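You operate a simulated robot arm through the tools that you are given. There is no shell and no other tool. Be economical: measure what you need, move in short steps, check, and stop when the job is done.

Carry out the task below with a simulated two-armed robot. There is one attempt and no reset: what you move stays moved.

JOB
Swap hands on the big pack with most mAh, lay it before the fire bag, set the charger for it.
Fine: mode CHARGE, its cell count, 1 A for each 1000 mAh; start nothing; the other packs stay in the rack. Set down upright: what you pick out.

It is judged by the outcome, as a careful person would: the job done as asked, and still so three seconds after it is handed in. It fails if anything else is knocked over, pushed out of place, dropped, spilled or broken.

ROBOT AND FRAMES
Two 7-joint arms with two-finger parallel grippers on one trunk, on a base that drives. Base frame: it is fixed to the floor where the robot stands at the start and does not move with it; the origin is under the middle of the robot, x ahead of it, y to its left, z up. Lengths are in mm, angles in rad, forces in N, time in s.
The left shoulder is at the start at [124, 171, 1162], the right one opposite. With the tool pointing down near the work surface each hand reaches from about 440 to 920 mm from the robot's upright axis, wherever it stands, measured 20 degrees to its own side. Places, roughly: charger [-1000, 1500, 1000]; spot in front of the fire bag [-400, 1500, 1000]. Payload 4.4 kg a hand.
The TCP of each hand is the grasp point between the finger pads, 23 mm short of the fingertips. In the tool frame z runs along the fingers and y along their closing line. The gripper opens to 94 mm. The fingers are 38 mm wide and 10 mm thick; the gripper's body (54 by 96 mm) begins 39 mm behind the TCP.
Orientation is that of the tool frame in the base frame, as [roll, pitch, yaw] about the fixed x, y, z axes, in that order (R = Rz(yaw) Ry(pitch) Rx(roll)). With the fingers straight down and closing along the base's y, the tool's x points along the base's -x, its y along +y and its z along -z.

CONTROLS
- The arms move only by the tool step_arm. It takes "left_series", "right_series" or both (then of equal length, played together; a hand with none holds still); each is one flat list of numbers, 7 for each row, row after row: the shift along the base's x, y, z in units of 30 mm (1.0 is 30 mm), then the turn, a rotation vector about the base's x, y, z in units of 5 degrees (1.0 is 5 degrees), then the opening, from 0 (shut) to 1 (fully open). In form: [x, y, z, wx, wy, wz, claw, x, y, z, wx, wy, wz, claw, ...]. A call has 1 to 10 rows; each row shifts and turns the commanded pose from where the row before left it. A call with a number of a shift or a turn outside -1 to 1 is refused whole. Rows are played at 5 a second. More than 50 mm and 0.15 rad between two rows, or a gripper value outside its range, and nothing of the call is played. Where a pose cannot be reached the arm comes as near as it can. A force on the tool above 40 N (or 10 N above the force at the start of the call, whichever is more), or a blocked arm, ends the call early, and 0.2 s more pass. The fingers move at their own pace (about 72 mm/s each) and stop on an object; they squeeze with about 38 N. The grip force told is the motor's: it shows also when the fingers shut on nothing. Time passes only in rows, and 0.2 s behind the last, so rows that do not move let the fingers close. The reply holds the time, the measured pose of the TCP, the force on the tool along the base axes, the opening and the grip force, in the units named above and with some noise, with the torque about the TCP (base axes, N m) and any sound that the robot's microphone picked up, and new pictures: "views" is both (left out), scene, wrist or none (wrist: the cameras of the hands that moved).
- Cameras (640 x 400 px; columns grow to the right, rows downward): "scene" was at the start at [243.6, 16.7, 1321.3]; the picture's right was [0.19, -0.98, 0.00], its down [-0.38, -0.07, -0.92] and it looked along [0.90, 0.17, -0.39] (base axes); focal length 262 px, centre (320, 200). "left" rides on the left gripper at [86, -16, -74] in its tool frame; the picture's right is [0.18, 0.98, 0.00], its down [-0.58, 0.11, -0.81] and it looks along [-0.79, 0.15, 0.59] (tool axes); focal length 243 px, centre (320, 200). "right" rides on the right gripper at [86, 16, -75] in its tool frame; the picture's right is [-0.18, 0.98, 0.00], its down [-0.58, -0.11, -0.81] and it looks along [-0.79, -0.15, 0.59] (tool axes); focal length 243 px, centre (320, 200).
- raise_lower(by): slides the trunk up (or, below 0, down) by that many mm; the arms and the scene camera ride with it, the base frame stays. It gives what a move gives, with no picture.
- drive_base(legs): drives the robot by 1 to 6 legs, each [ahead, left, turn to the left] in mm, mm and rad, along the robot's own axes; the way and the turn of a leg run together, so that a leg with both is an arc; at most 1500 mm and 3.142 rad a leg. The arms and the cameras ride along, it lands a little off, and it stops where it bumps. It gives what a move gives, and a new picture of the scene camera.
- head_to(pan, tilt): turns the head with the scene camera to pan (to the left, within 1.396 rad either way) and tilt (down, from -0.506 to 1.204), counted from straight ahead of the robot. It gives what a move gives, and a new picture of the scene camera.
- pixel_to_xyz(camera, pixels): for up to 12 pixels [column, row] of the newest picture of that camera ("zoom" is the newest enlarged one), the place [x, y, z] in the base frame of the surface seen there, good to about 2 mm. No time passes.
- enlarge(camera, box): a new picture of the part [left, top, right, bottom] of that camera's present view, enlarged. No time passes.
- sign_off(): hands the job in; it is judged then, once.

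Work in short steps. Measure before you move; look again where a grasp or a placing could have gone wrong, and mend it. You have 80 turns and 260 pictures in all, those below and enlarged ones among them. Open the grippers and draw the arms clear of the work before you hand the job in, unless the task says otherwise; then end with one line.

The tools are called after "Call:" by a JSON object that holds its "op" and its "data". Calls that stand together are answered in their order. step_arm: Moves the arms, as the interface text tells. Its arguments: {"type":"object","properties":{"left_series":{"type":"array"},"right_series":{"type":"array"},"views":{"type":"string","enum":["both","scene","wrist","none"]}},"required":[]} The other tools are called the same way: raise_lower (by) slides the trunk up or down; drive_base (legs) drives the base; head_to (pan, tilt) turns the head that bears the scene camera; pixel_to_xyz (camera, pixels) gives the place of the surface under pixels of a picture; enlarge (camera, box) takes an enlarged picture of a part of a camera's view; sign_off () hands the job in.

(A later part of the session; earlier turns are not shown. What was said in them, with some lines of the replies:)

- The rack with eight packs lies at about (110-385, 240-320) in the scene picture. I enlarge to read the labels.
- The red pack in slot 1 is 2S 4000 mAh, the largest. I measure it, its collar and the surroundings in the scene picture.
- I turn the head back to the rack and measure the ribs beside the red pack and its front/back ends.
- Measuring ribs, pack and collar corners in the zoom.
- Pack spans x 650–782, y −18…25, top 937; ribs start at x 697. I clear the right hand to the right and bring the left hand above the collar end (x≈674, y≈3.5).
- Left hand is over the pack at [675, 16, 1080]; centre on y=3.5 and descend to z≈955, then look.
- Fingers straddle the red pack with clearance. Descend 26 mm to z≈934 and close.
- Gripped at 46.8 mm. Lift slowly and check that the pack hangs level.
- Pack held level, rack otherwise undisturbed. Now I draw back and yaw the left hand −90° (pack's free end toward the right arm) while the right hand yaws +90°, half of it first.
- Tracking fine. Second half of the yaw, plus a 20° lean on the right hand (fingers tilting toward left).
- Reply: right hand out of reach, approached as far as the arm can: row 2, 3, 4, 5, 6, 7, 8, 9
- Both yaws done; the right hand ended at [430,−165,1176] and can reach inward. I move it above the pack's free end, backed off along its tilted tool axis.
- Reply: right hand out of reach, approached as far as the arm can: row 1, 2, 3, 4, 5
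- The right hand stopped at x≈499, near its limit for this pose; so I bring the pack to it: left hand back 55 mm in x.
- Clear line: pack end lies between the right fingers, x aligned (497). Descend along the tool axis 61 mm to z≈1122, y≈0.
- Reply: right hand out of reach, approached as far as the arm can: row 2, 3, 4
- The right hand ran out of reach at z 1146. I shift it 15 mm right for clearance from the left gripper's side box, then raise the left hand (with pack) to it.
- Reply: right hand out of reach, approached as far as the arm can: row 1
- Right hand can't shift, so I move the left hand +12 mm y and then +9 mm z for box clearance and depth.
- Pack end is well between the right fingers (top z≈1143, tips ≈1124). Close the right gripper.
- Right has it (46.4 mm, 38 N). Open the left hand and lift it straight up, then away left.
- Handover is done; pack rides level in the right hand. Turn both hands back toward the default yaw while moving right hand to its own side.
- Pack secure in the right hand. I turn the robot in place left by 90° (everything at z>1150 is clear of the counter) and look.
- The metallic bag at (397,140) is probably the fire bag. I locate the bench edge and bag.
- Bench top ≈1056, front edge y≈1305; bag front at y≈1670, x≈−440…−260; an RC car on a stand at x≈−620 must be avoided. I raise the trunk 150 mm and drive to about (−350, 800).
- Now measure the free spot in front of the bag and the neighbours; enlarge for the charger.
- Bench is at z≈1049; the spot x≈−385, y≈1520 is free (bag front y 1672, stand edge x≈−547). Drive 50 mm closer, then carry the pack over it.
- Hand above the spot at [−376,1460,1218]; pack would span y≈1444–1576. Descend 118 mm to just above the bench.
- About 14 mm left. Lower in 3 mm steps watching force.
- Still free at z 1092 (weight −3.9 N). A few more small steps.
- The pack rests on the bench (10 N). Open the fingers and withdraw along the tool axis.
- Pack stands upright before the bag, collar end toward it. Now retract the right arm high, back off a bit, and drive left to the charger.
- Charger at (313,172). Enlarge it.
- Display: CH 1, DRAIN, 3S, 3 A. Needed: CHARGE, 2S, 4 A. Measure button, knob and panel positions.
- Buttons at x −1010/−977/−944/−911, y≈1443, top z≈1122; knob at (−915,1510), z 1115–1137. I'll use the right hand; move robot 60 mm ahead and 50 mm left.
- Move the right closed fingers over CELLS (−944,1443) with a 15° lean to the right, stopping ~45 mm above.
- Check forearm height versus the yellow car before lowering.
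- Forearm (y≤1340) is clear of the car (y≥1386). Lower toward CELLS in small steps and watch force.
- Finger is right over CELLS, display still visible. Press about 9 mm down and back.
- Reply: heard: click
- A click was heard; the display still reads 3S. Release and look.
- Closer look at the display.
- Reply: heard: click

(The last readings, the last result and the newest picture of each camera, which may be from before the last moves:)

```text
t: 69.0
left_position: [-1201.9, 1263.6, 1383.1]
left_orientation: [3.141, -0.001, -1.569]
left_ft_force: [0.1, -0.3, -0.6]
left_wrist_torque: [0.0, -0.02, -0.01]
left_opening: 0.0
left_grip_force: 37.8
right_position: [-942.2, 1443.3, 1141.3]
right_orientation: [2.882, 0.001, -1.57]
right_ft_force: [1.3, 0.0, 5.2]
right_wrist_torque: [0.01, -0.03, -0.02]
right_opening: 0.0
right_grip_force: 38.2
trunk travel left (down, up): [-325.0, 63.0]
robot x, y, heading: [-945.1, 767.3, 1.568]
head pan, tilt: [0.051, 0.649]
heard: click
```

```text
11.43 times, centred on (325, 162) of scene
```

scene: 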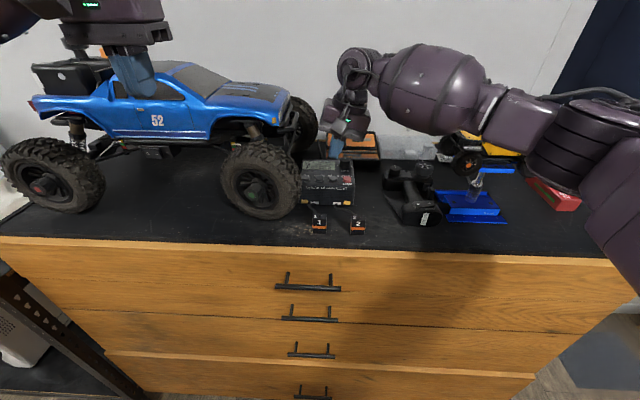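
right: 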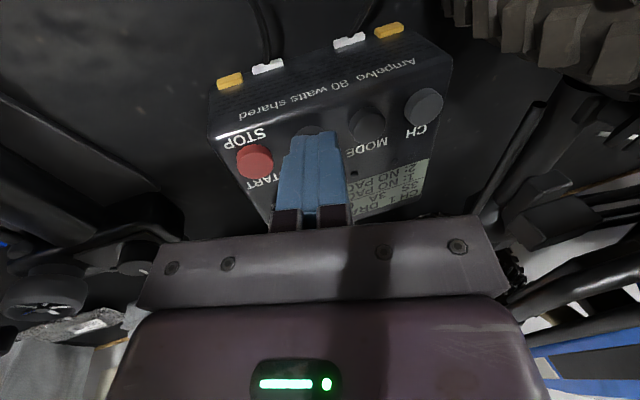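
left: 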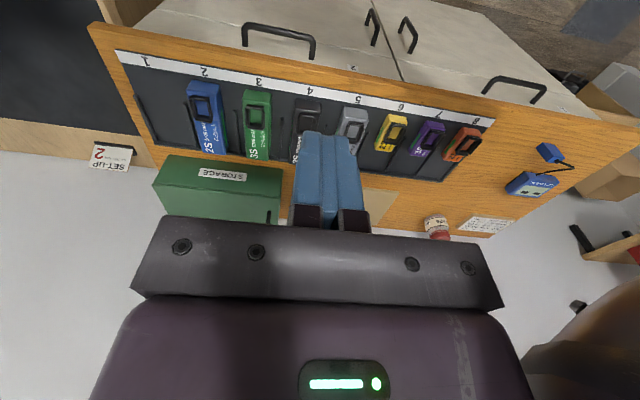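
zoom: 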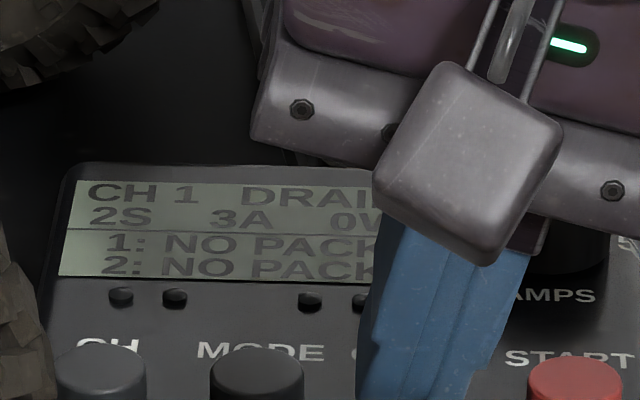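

Now 2S. Lift, shift to MODE (x≈−975, tilt 5° more for tyre clearance), and check.

Call:
{"op": "step_arm", "data": {"right_series": [0, 0, 0.6, 0, 0, 0, 0, 0, 0, 0.3, 0, 0.5, 0, 0, -0.5, 0, 0, 0, 0.5, 0, 0, -0.55, 0, 0, 0, 0, 0, 0, 0, 0, -0.3, 0, 0, 0, 0, 0, 0, 0, 0, 0, 0, 0], "views": "wrist"}}

Call:
{"op": "enlarge", "data": {"camera": "scene", "box": [290, 130, 370, 200]}}

```text
t: 70.4
left_position: [-1202.4, 1264.5, 1382.3]
left_orientation: [-3.141, -0.001, -1.572]
left_ft_force: [-0.2, 0.1, 0.2]
left_wrist_torque: [-0.01, 0.03, 0.0]
left_opening: 0.0
left_grip_force: 38.0
right_position: [-975.1, 1442.1, 1159.6]
right_orientation: [2.798, 0.002, -1.57]
right_ft_force: [-1.1, 0.7, 0.3]
right_wrist_torque: [-0.02, -0.04, 0.04]
right_opening: 0.1
right_grip_force: 38.1
trunk travel left (down, up): [-325.0, 63.0]
robot x, y, heading: [-943.1, 766.6, 1.568]
head pan, tilt: [0.051, 0.649]
```

right: 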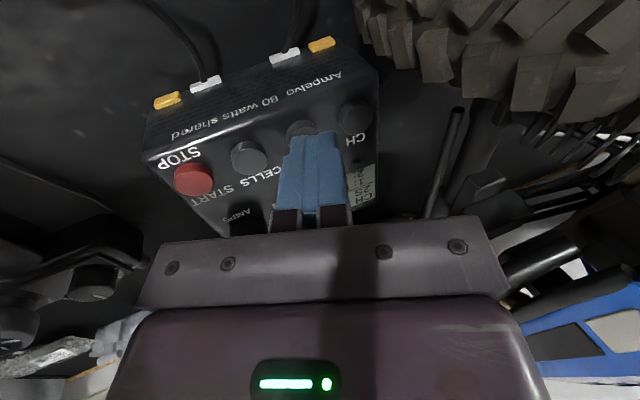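

```text
5.71 times, centred on (330, 165) of scene
```

zoom: 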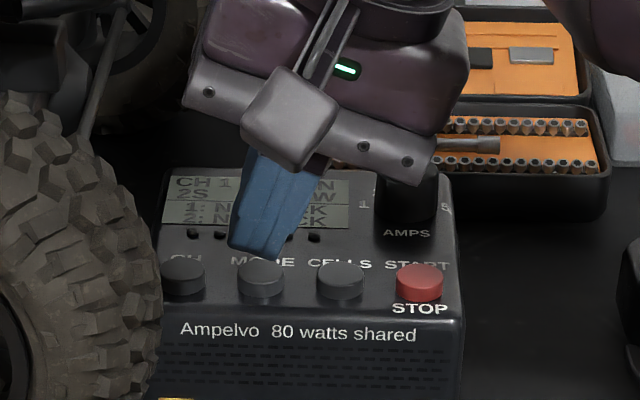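

Over MODE with clearance. Press down to z≈1141.

Call:
{"op": "step_arm", "data": {"right_series": [0.1, 0, -0.25, 0, 0, 0, 0, 0, 0, -0.2, 0, 0, 0, 0, 0, 0, -0.15, 0, 0, 0, 0, 0, 0, 0, 0, 0, 0, 0], "views": "none"}}

Call:
{"op": "step_arm", "data": {"right_series": [0, 0, 0.5, 0, 0, 0, 0, 0, 0, 0, 0, 0, 0, 0], "views": "none"}}

Call:
{"op": "enlarge", "data": {"camera": "scene", "box": [305, 145, 345, 180]}}

```text
t: 71.4
left_position: [-1201.9, 1263.2, 1381.8]
left_orientation: [-3.14, -0.001, -1.572]
left_ft_force: [-0.3, -0.4, 0.0]
left_wrist_torque: [0.0, 0.01, -0.01]
left_opening: 0.0
left_grip_force: 37.4
right_position: [-970.3, 1442.8, 1141.8]
right_orientation: [2.797, 0.002, -1.571]
right_ft_force: [-0.1, 1.3, 6.7]
right_wrist_torque: [0.03, -0.02, -0.01]
right_opening: 0.0
right_grip_force: 38.4
trunk travel left (down, up): [-325.0, 63.0]
robot x, y, heading: [-947.7, 768.2, 1.567]
head pan, tilt: [0.051, 0.649]
heard: click
```

```text
t: 72.0
left_position: [-1201.7, 1263.6, 1381.6]
left_orientation: [-3.141, 0.0, -1.571]
left_ft_force: [-0.4, 0.1, -0.5]
left_wrist_torque: [0.03, 0.02, -0.01]
left_opening: 0.0
left_grip_force: 38.7
right_position: [-971.5, 1443.7, 1154.3]
right_orientation: [2.799, 0.0, -1.57]
right_ft_force: [-0.5, 0.0, -0.7]
right_wrist_torque: [-0.01, -0.01, -0.01]
right_opening: 0.0
right_grip_force: 37.9
trunk travel left (down, up): [-325.0, 63.0]
robot x, y, heading: [-944.5, 768.3, 1.569]
head pan, tilt: [0.051, 0.649]
```

```text
11.43 times, centred on (325, 162) of scene
```

zoom: 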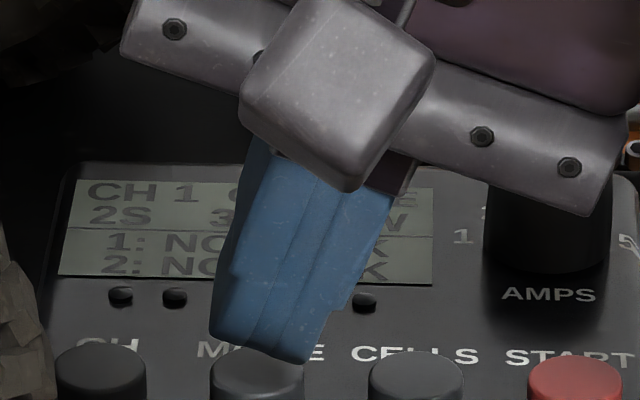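

Mode changed to a word ending in E. Lift off, straighten the tool, and move above the knob to read the display.

Call:
{"op": "step_arm", "data": {"right_series": [0, 0, 0.8, 0, 0, 0, 0, 0.4, 0, 0.8, 0, -1, 0, 0, 0.5, 0.7, 0, 0, -1, 0, 0.2, 0.5, 0.7, 0, 0, -1, 0, 0.4, 0.5, 0.8, 0, 0, -1, 0, 0.5, 0, 0, 0, 0, 0, 0, 0.5], "views": "wrist"}}

Call:
{"op": "enlarge", "data": {"camera": "scene", "box": [295, 135, 355, 185]}}

```text
t: 73.4
left_position: [-1202.4, 1263.1, 1382.2]
left_orientation: [-3.141, 0.0, -1.572]
left_ft_force: [0.7, 0.1, -0.2]
left_wrist_torque: [0.03, -0.03, -0.02]
left_opening: 0.0
left_grip_force: 37.9
right_position: [-913.8, 1510.7, 1204.0]
right_orientation: [-3.137, 0.0, -1.57]
right_ft_force: [1.1, 0.0, -0.2]
right_wrist_torque: [0.0, 0.01, 0.04]
right_opening: 46.8
right_grip_force: 0.2
trunk travel left (down, up): [-325.0, 63.0]
robot x, y, heading: [-947.9, 765.9, 1.57]
head pan, tilt: [0.051, 0.649]
```

right: 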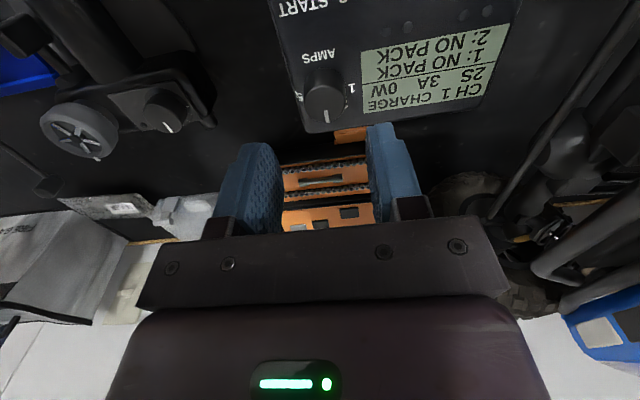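

```text
8.00 times, centred on (325, 160) of scene
```

zoom: 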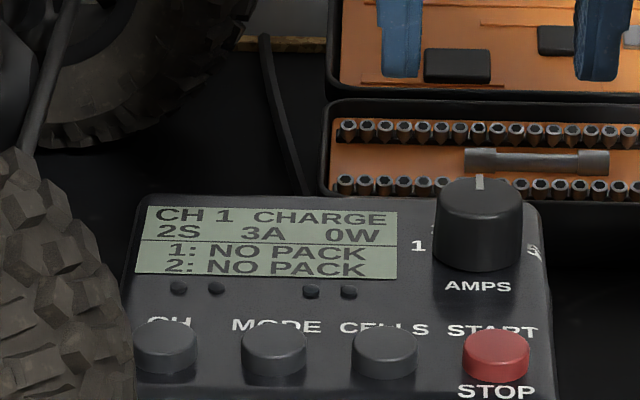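

CHARGE 2S confirmed; only 3 A → 4 A left. Measure the knob from the wrist camera.

Call:
{"op": "enlarge", "data": {"camera": "right", "box": [285, 40, 375, 140]}}

Call:
{"op": "pixel_to_xyz", "data": {"camera": "right", "pixels": [[306, 95], [345, 95], [325, 75], [326, 120], [325, 95]]}}

```text
4.00 times, centred on (330, 90) of right
```

zoom: 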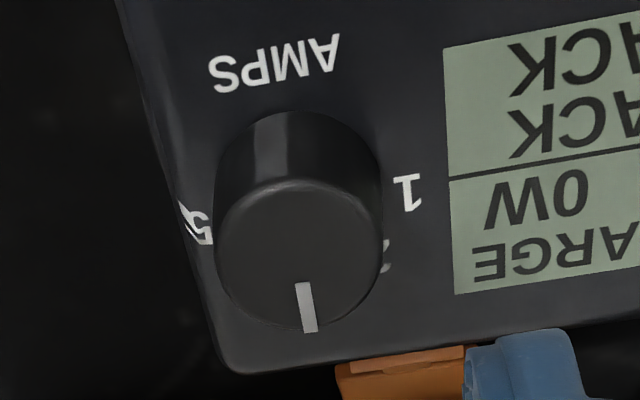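

```text
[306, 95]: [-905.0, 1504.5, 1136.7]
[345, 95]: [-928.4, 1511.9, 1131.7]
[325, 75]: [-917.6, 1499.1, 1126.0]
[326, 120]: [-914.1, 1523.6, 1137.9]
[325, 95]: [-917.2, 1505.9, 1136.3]
```

Knob centre ≈(−916,1511), top 1137; the scale runs 1 (left) to 5 (right), so ~45° per amp. Descend over it and close.

Call:
{"op": "step_arm", "data": {"right_series": [-0.06, 0, -0.7, 0, 0, 0, 0.5, 0, 0, -0.7, 0, 0, 0, 0.5, 0, 0, -0.6, 0, 0, 0, 0.5, 0, 0, 0, 0, 0, 0, 0.3, 0, 0, 0, 0, 0, 0, 0.0, 0, 0, 0, 0, 0, 0, 0.0], "views": "wrist"}}

Call:
{"op": "enlarge", "data": {"camera": "scene", "box": [295, 135, 355, 185]}}

```text
t: 74.8
left_position: [-1200.5, 1262.4, 1381.7]
left_orientation: [-3.141, 0.001, -1.571]
left_ft_force: [-0.6, -0.7, 0.4]
left_wrist_torque: [0.03, -0.02, 0.0]
left_opening: 0.1
left_grip_force: 38.0
right_position: [-916.2, 1509.1, 1142.5]
right_orientation: [-3.138, 0.0, -1.572]
right_ft_force: [4.9, -0.9, 0.4]
right_wrist_torque: [0.22, -0.16, -0.04]
right_opening: 27.5
right_grip_force: 37.6
trunk travel left (down, up): [-325.0, 63.0]
robot x, y, heading: [-946.6, 765.0, 1.574]
head pan, tilt: [0.051, 0.649]
```

right: 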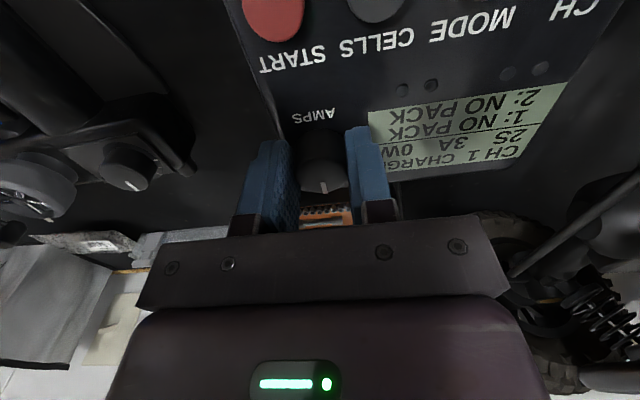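

```text
8.00 times, centred on (325, 160) of scene
```

zoom: 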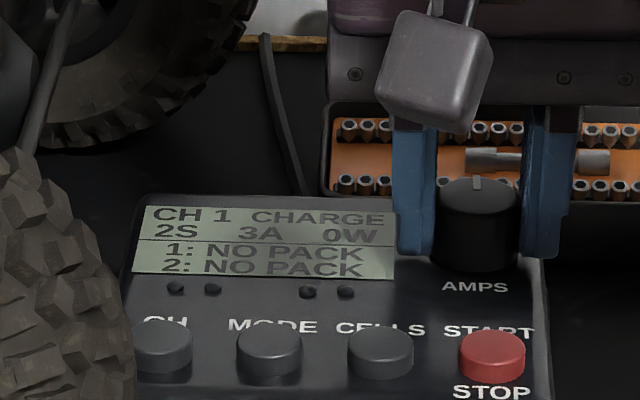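

Knob gripped (27.5 mm). Turn clockwise 30° and read.

Call:
{"op": "step_arm", "data": {"right_series": [0, 0, 0, 0, 0, -1, 0, 0, 0, 0, 0, 0, -1, 0, 0, 0, 0, 0, 0, -1, 0, 0, 0, 0, 0, 0, -1, 0, 0, 0, 0, 0, 0, -1, 0, 0, 0, 0, 0, 0, -1, 0, 0, 0, 0, 0, 0, 0, 0], "views": "none"}}

Call:
{"op": "enlarge", "data": {"camera": "scene", "box": [295, 135, 355, 185]}}

```text
t: 76.4
left_position: [-1201.5, 1264.9, 1383.0]
left_orientation: [-3.141, -0.001, -1.571]
left_ft_force: [-0.2, -1.0, -1.5]
left_wrist_torque: [0.0, -0.02, -0.01]
left_opening: 0.3
left_grip_force: 38.0
right_position: [-917.7, 1508.5, 1144.5]
right_orientation: [-3.138, 0.0, -2.094]
right_ft_force: [-3.4, 0.4, 0.9]
right_wrist_torque: [-0.15, 0.25, -0.01]
right_opening: 27.4
right_grip_force: 38.5
trunk travel left (down, up): [-325.0, 63.0]
robot x, y, heading: [-946.5, 770.0, 1.571]
head pan, tilt: [0.051, 0.649]
```

```text
8.00 times, centred on (325, 160) of scene
```

zoom: 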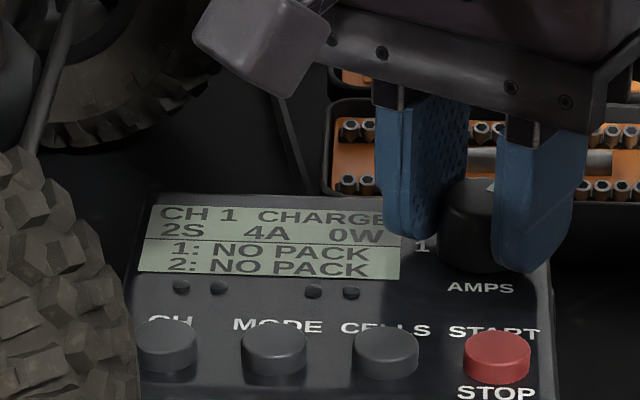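

Reads 4A. Turn 10° more toward the centre of the 4 detent, then open and lift straight up.

Call:
{"op": "step_arm", "data": {"right_series": [0, 0, 0, 0, 0, -1, 0, 0, 0, 0, 0, 0, -1, 0, 0, 0, 0, 0, 0, 0, 0, 0, 0, 0, 0, 0, 0, 0.5, 0, 0, 0, 0, 0, 0, 0.5, 0, 0, 0.7, 0, 0, 0, 0.5, 0, 0, 1, 0, 0, 0, 0.5, 0, -0.5, 1, 0, 0, 1, 0.5, 0, -0.8, 1, 0, 0, 1, 0.5], "views": "wrist"}}

Call:
{"op": "enlarge", "data": {"camera": "scene", "box": [295, 135, 355, 185]}}

```text
t: 78.4
left_position: [-1200.6, 1262.5, 1382.8]
left_orientation: [3.141, 0.002, -1.571]
left_ft_force: [0.1, -1.1, 0.4]
left_wrist_torque: [0.01, 0.0, 0.0]
left_opening: 0.0
left_grip_force: 38.0
right_position: [-915.8, 1469.2, 1256.8]
right_orientation: [-3.14, -0.001, -2.094]
right_ft_force: [0.0, -0.6, 0.5]
right_wrist_torque: [0.0, 0.01, -0.02]
right_opening: 47.0
right_grip_force: 0.1
trunk travel left (down, up): [-325.0, 63.0]
robot x, y, heading: [-943.7, 767.9, 1.569]
head pan, tilt: [0.051, 0.649]
```

right: 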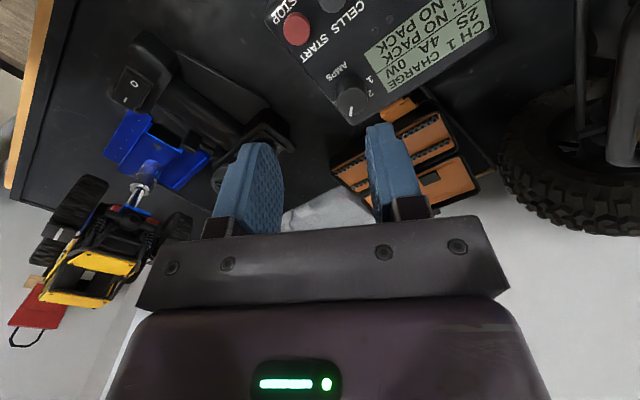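

```text
8.00 times, centred on (325, 160) of scene
```

zoom: 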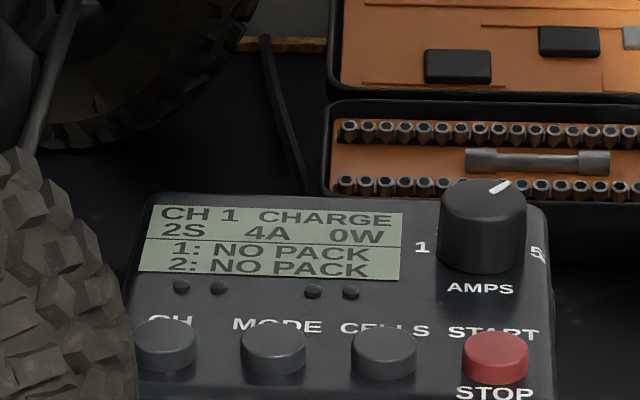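

Display: CH 1 CHARGE 2S 4A. Draw the right arm up and back, open the left gripper, and check the pack once more.

Call:
{"op": "step_arm", "data": {"right_series": [0, -0.8, 0.8, 0, 0, 1, 0.6, 0.3, -0.8, 0.8, 0, 0, 1, 0.8, 0.3, -0.8, 0.8, 0, 0, 1, 1, 0.3, -0.8, 0.6, 0, 0, 1, 1, 0.5, -0.8, 0.5, 0, 0, 1, 1, 0.5, -0.8, 0.5, 0, 0, 1, 1, 0.5, -0.8, 0, 0, 0, 0, 1, 0, 0, 0, 0, 0, 0, 1], "left_series": [0, 0, 0, 0, 0, 0, 1, 0, 0, 0, 0, 0, 0, 1, 0, 0, 0, 0, 0, 0, 1, 0, 0, 0, 0, 0, 0, 1, 0, 0, 0, 0, 0, 0, 1, 0, 0, 0, 0, 0, 0, 1, 0, 0, 0, 0, 0, 0, 1, 0, 0, 0, 0, 0, 0, 1], "views": "none"}}

Call:
{"op": "drive_base", "data": {"legs": [[-150, 0, 0]]}}

Call:
{"op": "head_to", "data": {"pan": -0.2, "tilt": 0.55}}

```text
t: 80.2
left_position: [-1201.6, 1264.2, 1380.0]
left_orientation: [3.14, 0.001, -1.57]
left_ft_force: [0.5, -0.6, 0.7]
left_wrist_torque: [0.0, -0.02, -0.01]
left_opening: 94.0
left_grip_force: 0.0
right_position: [-841.3, 1300.2, 1373.0]
right_orientation: [-3.136, -0.002, -1.569]
right_ft_force: [0.0, -0.8, -0.2]
right_wrist_torque: [0.0, -0.02, 0.01]
right_opening: 94.1
right_grip_force: 0.0
trunk travel left (down, up): [-325.0, 63.0]
robot x, y, heading: [-947.7, 768.6, 1.566]
head pan, tilt: [0.051, 0.649]
```

```text
t: 81.6
left_position: [-1201.3, 1115.2, 1381.3]
left_orientation: [-3.141, -0.001, -1.571]
left_ft_force: [0.4, 0.0, 0.4]
left_wrist_torque: [0.02, -0.01, 0.01]
left_opening: 94.0
left_grip_force: 0.2
right_position: [-841.0, 1150.9, 1373.5]
right_orientation: [-3.139, -0.001, -1.57]
right_ft_force: [-0.2, 0.0, 0.5]
right_wrist_torque: [0.02, 0.02, 0.04]
right_opening: 94.0
right_grip_force: 0.0
trunk travel left (down, up): [-325.0, 63.0]
robot x, y, heading: [-948.6, 621.8, 1.569]
head pan, tilt: [0.051, 0.649]
```

scene: 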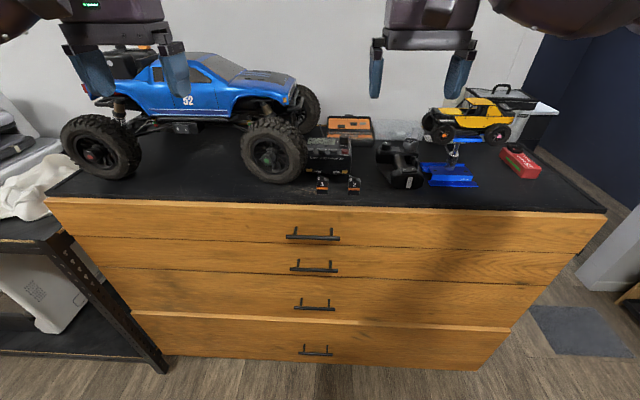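

```text
t: 82.4
left_position: [-1201.7, 1117.0, 1380.2]
left_orientation: [-3.141, 0.001, -1.572]
left_ft_force: [-0.1, -0.3, 0.1]
left_wrist_torque: [-0.02, -0.01, 0.01]
left_opening: 94.0
left_grip_force: 0.1
right_position: [-840.6, 1152.8, 1373.6]
right_orientation: [-3.138, 0.001, -1.57]
right_ft_force: [0.7, 0.5, 0.2]
right_wrist_torque: [-0.03, 0.0, 0.01]
right_opening: 94.1
right_grip_force: 0.0
trunk travel left (down, up): [-325.0, 63.0]
robot x, y, heading: [-948.5, 619.8, 1.571]
head pan, tilt: [-0.201, 0.55]
```

scene: 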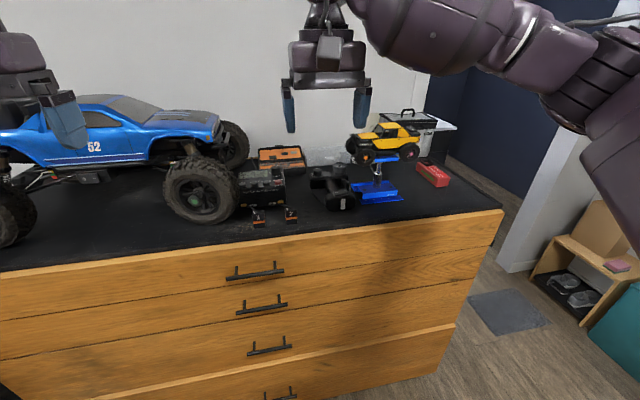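

The pack at (432,174) is upright in front of the bag, the charger is set and not started, and both arms are clear with grippers open. Handing in.

Call:
{"op": "sign_off", "data": {}}

```text
The job is handed in.
```

The red 2S 4000 mAh pack was passed from the left hand to the right and set down upright in front of the fire bag. The charger shows CH 1 CHARGE, 2S, 4 A, with nothing started.
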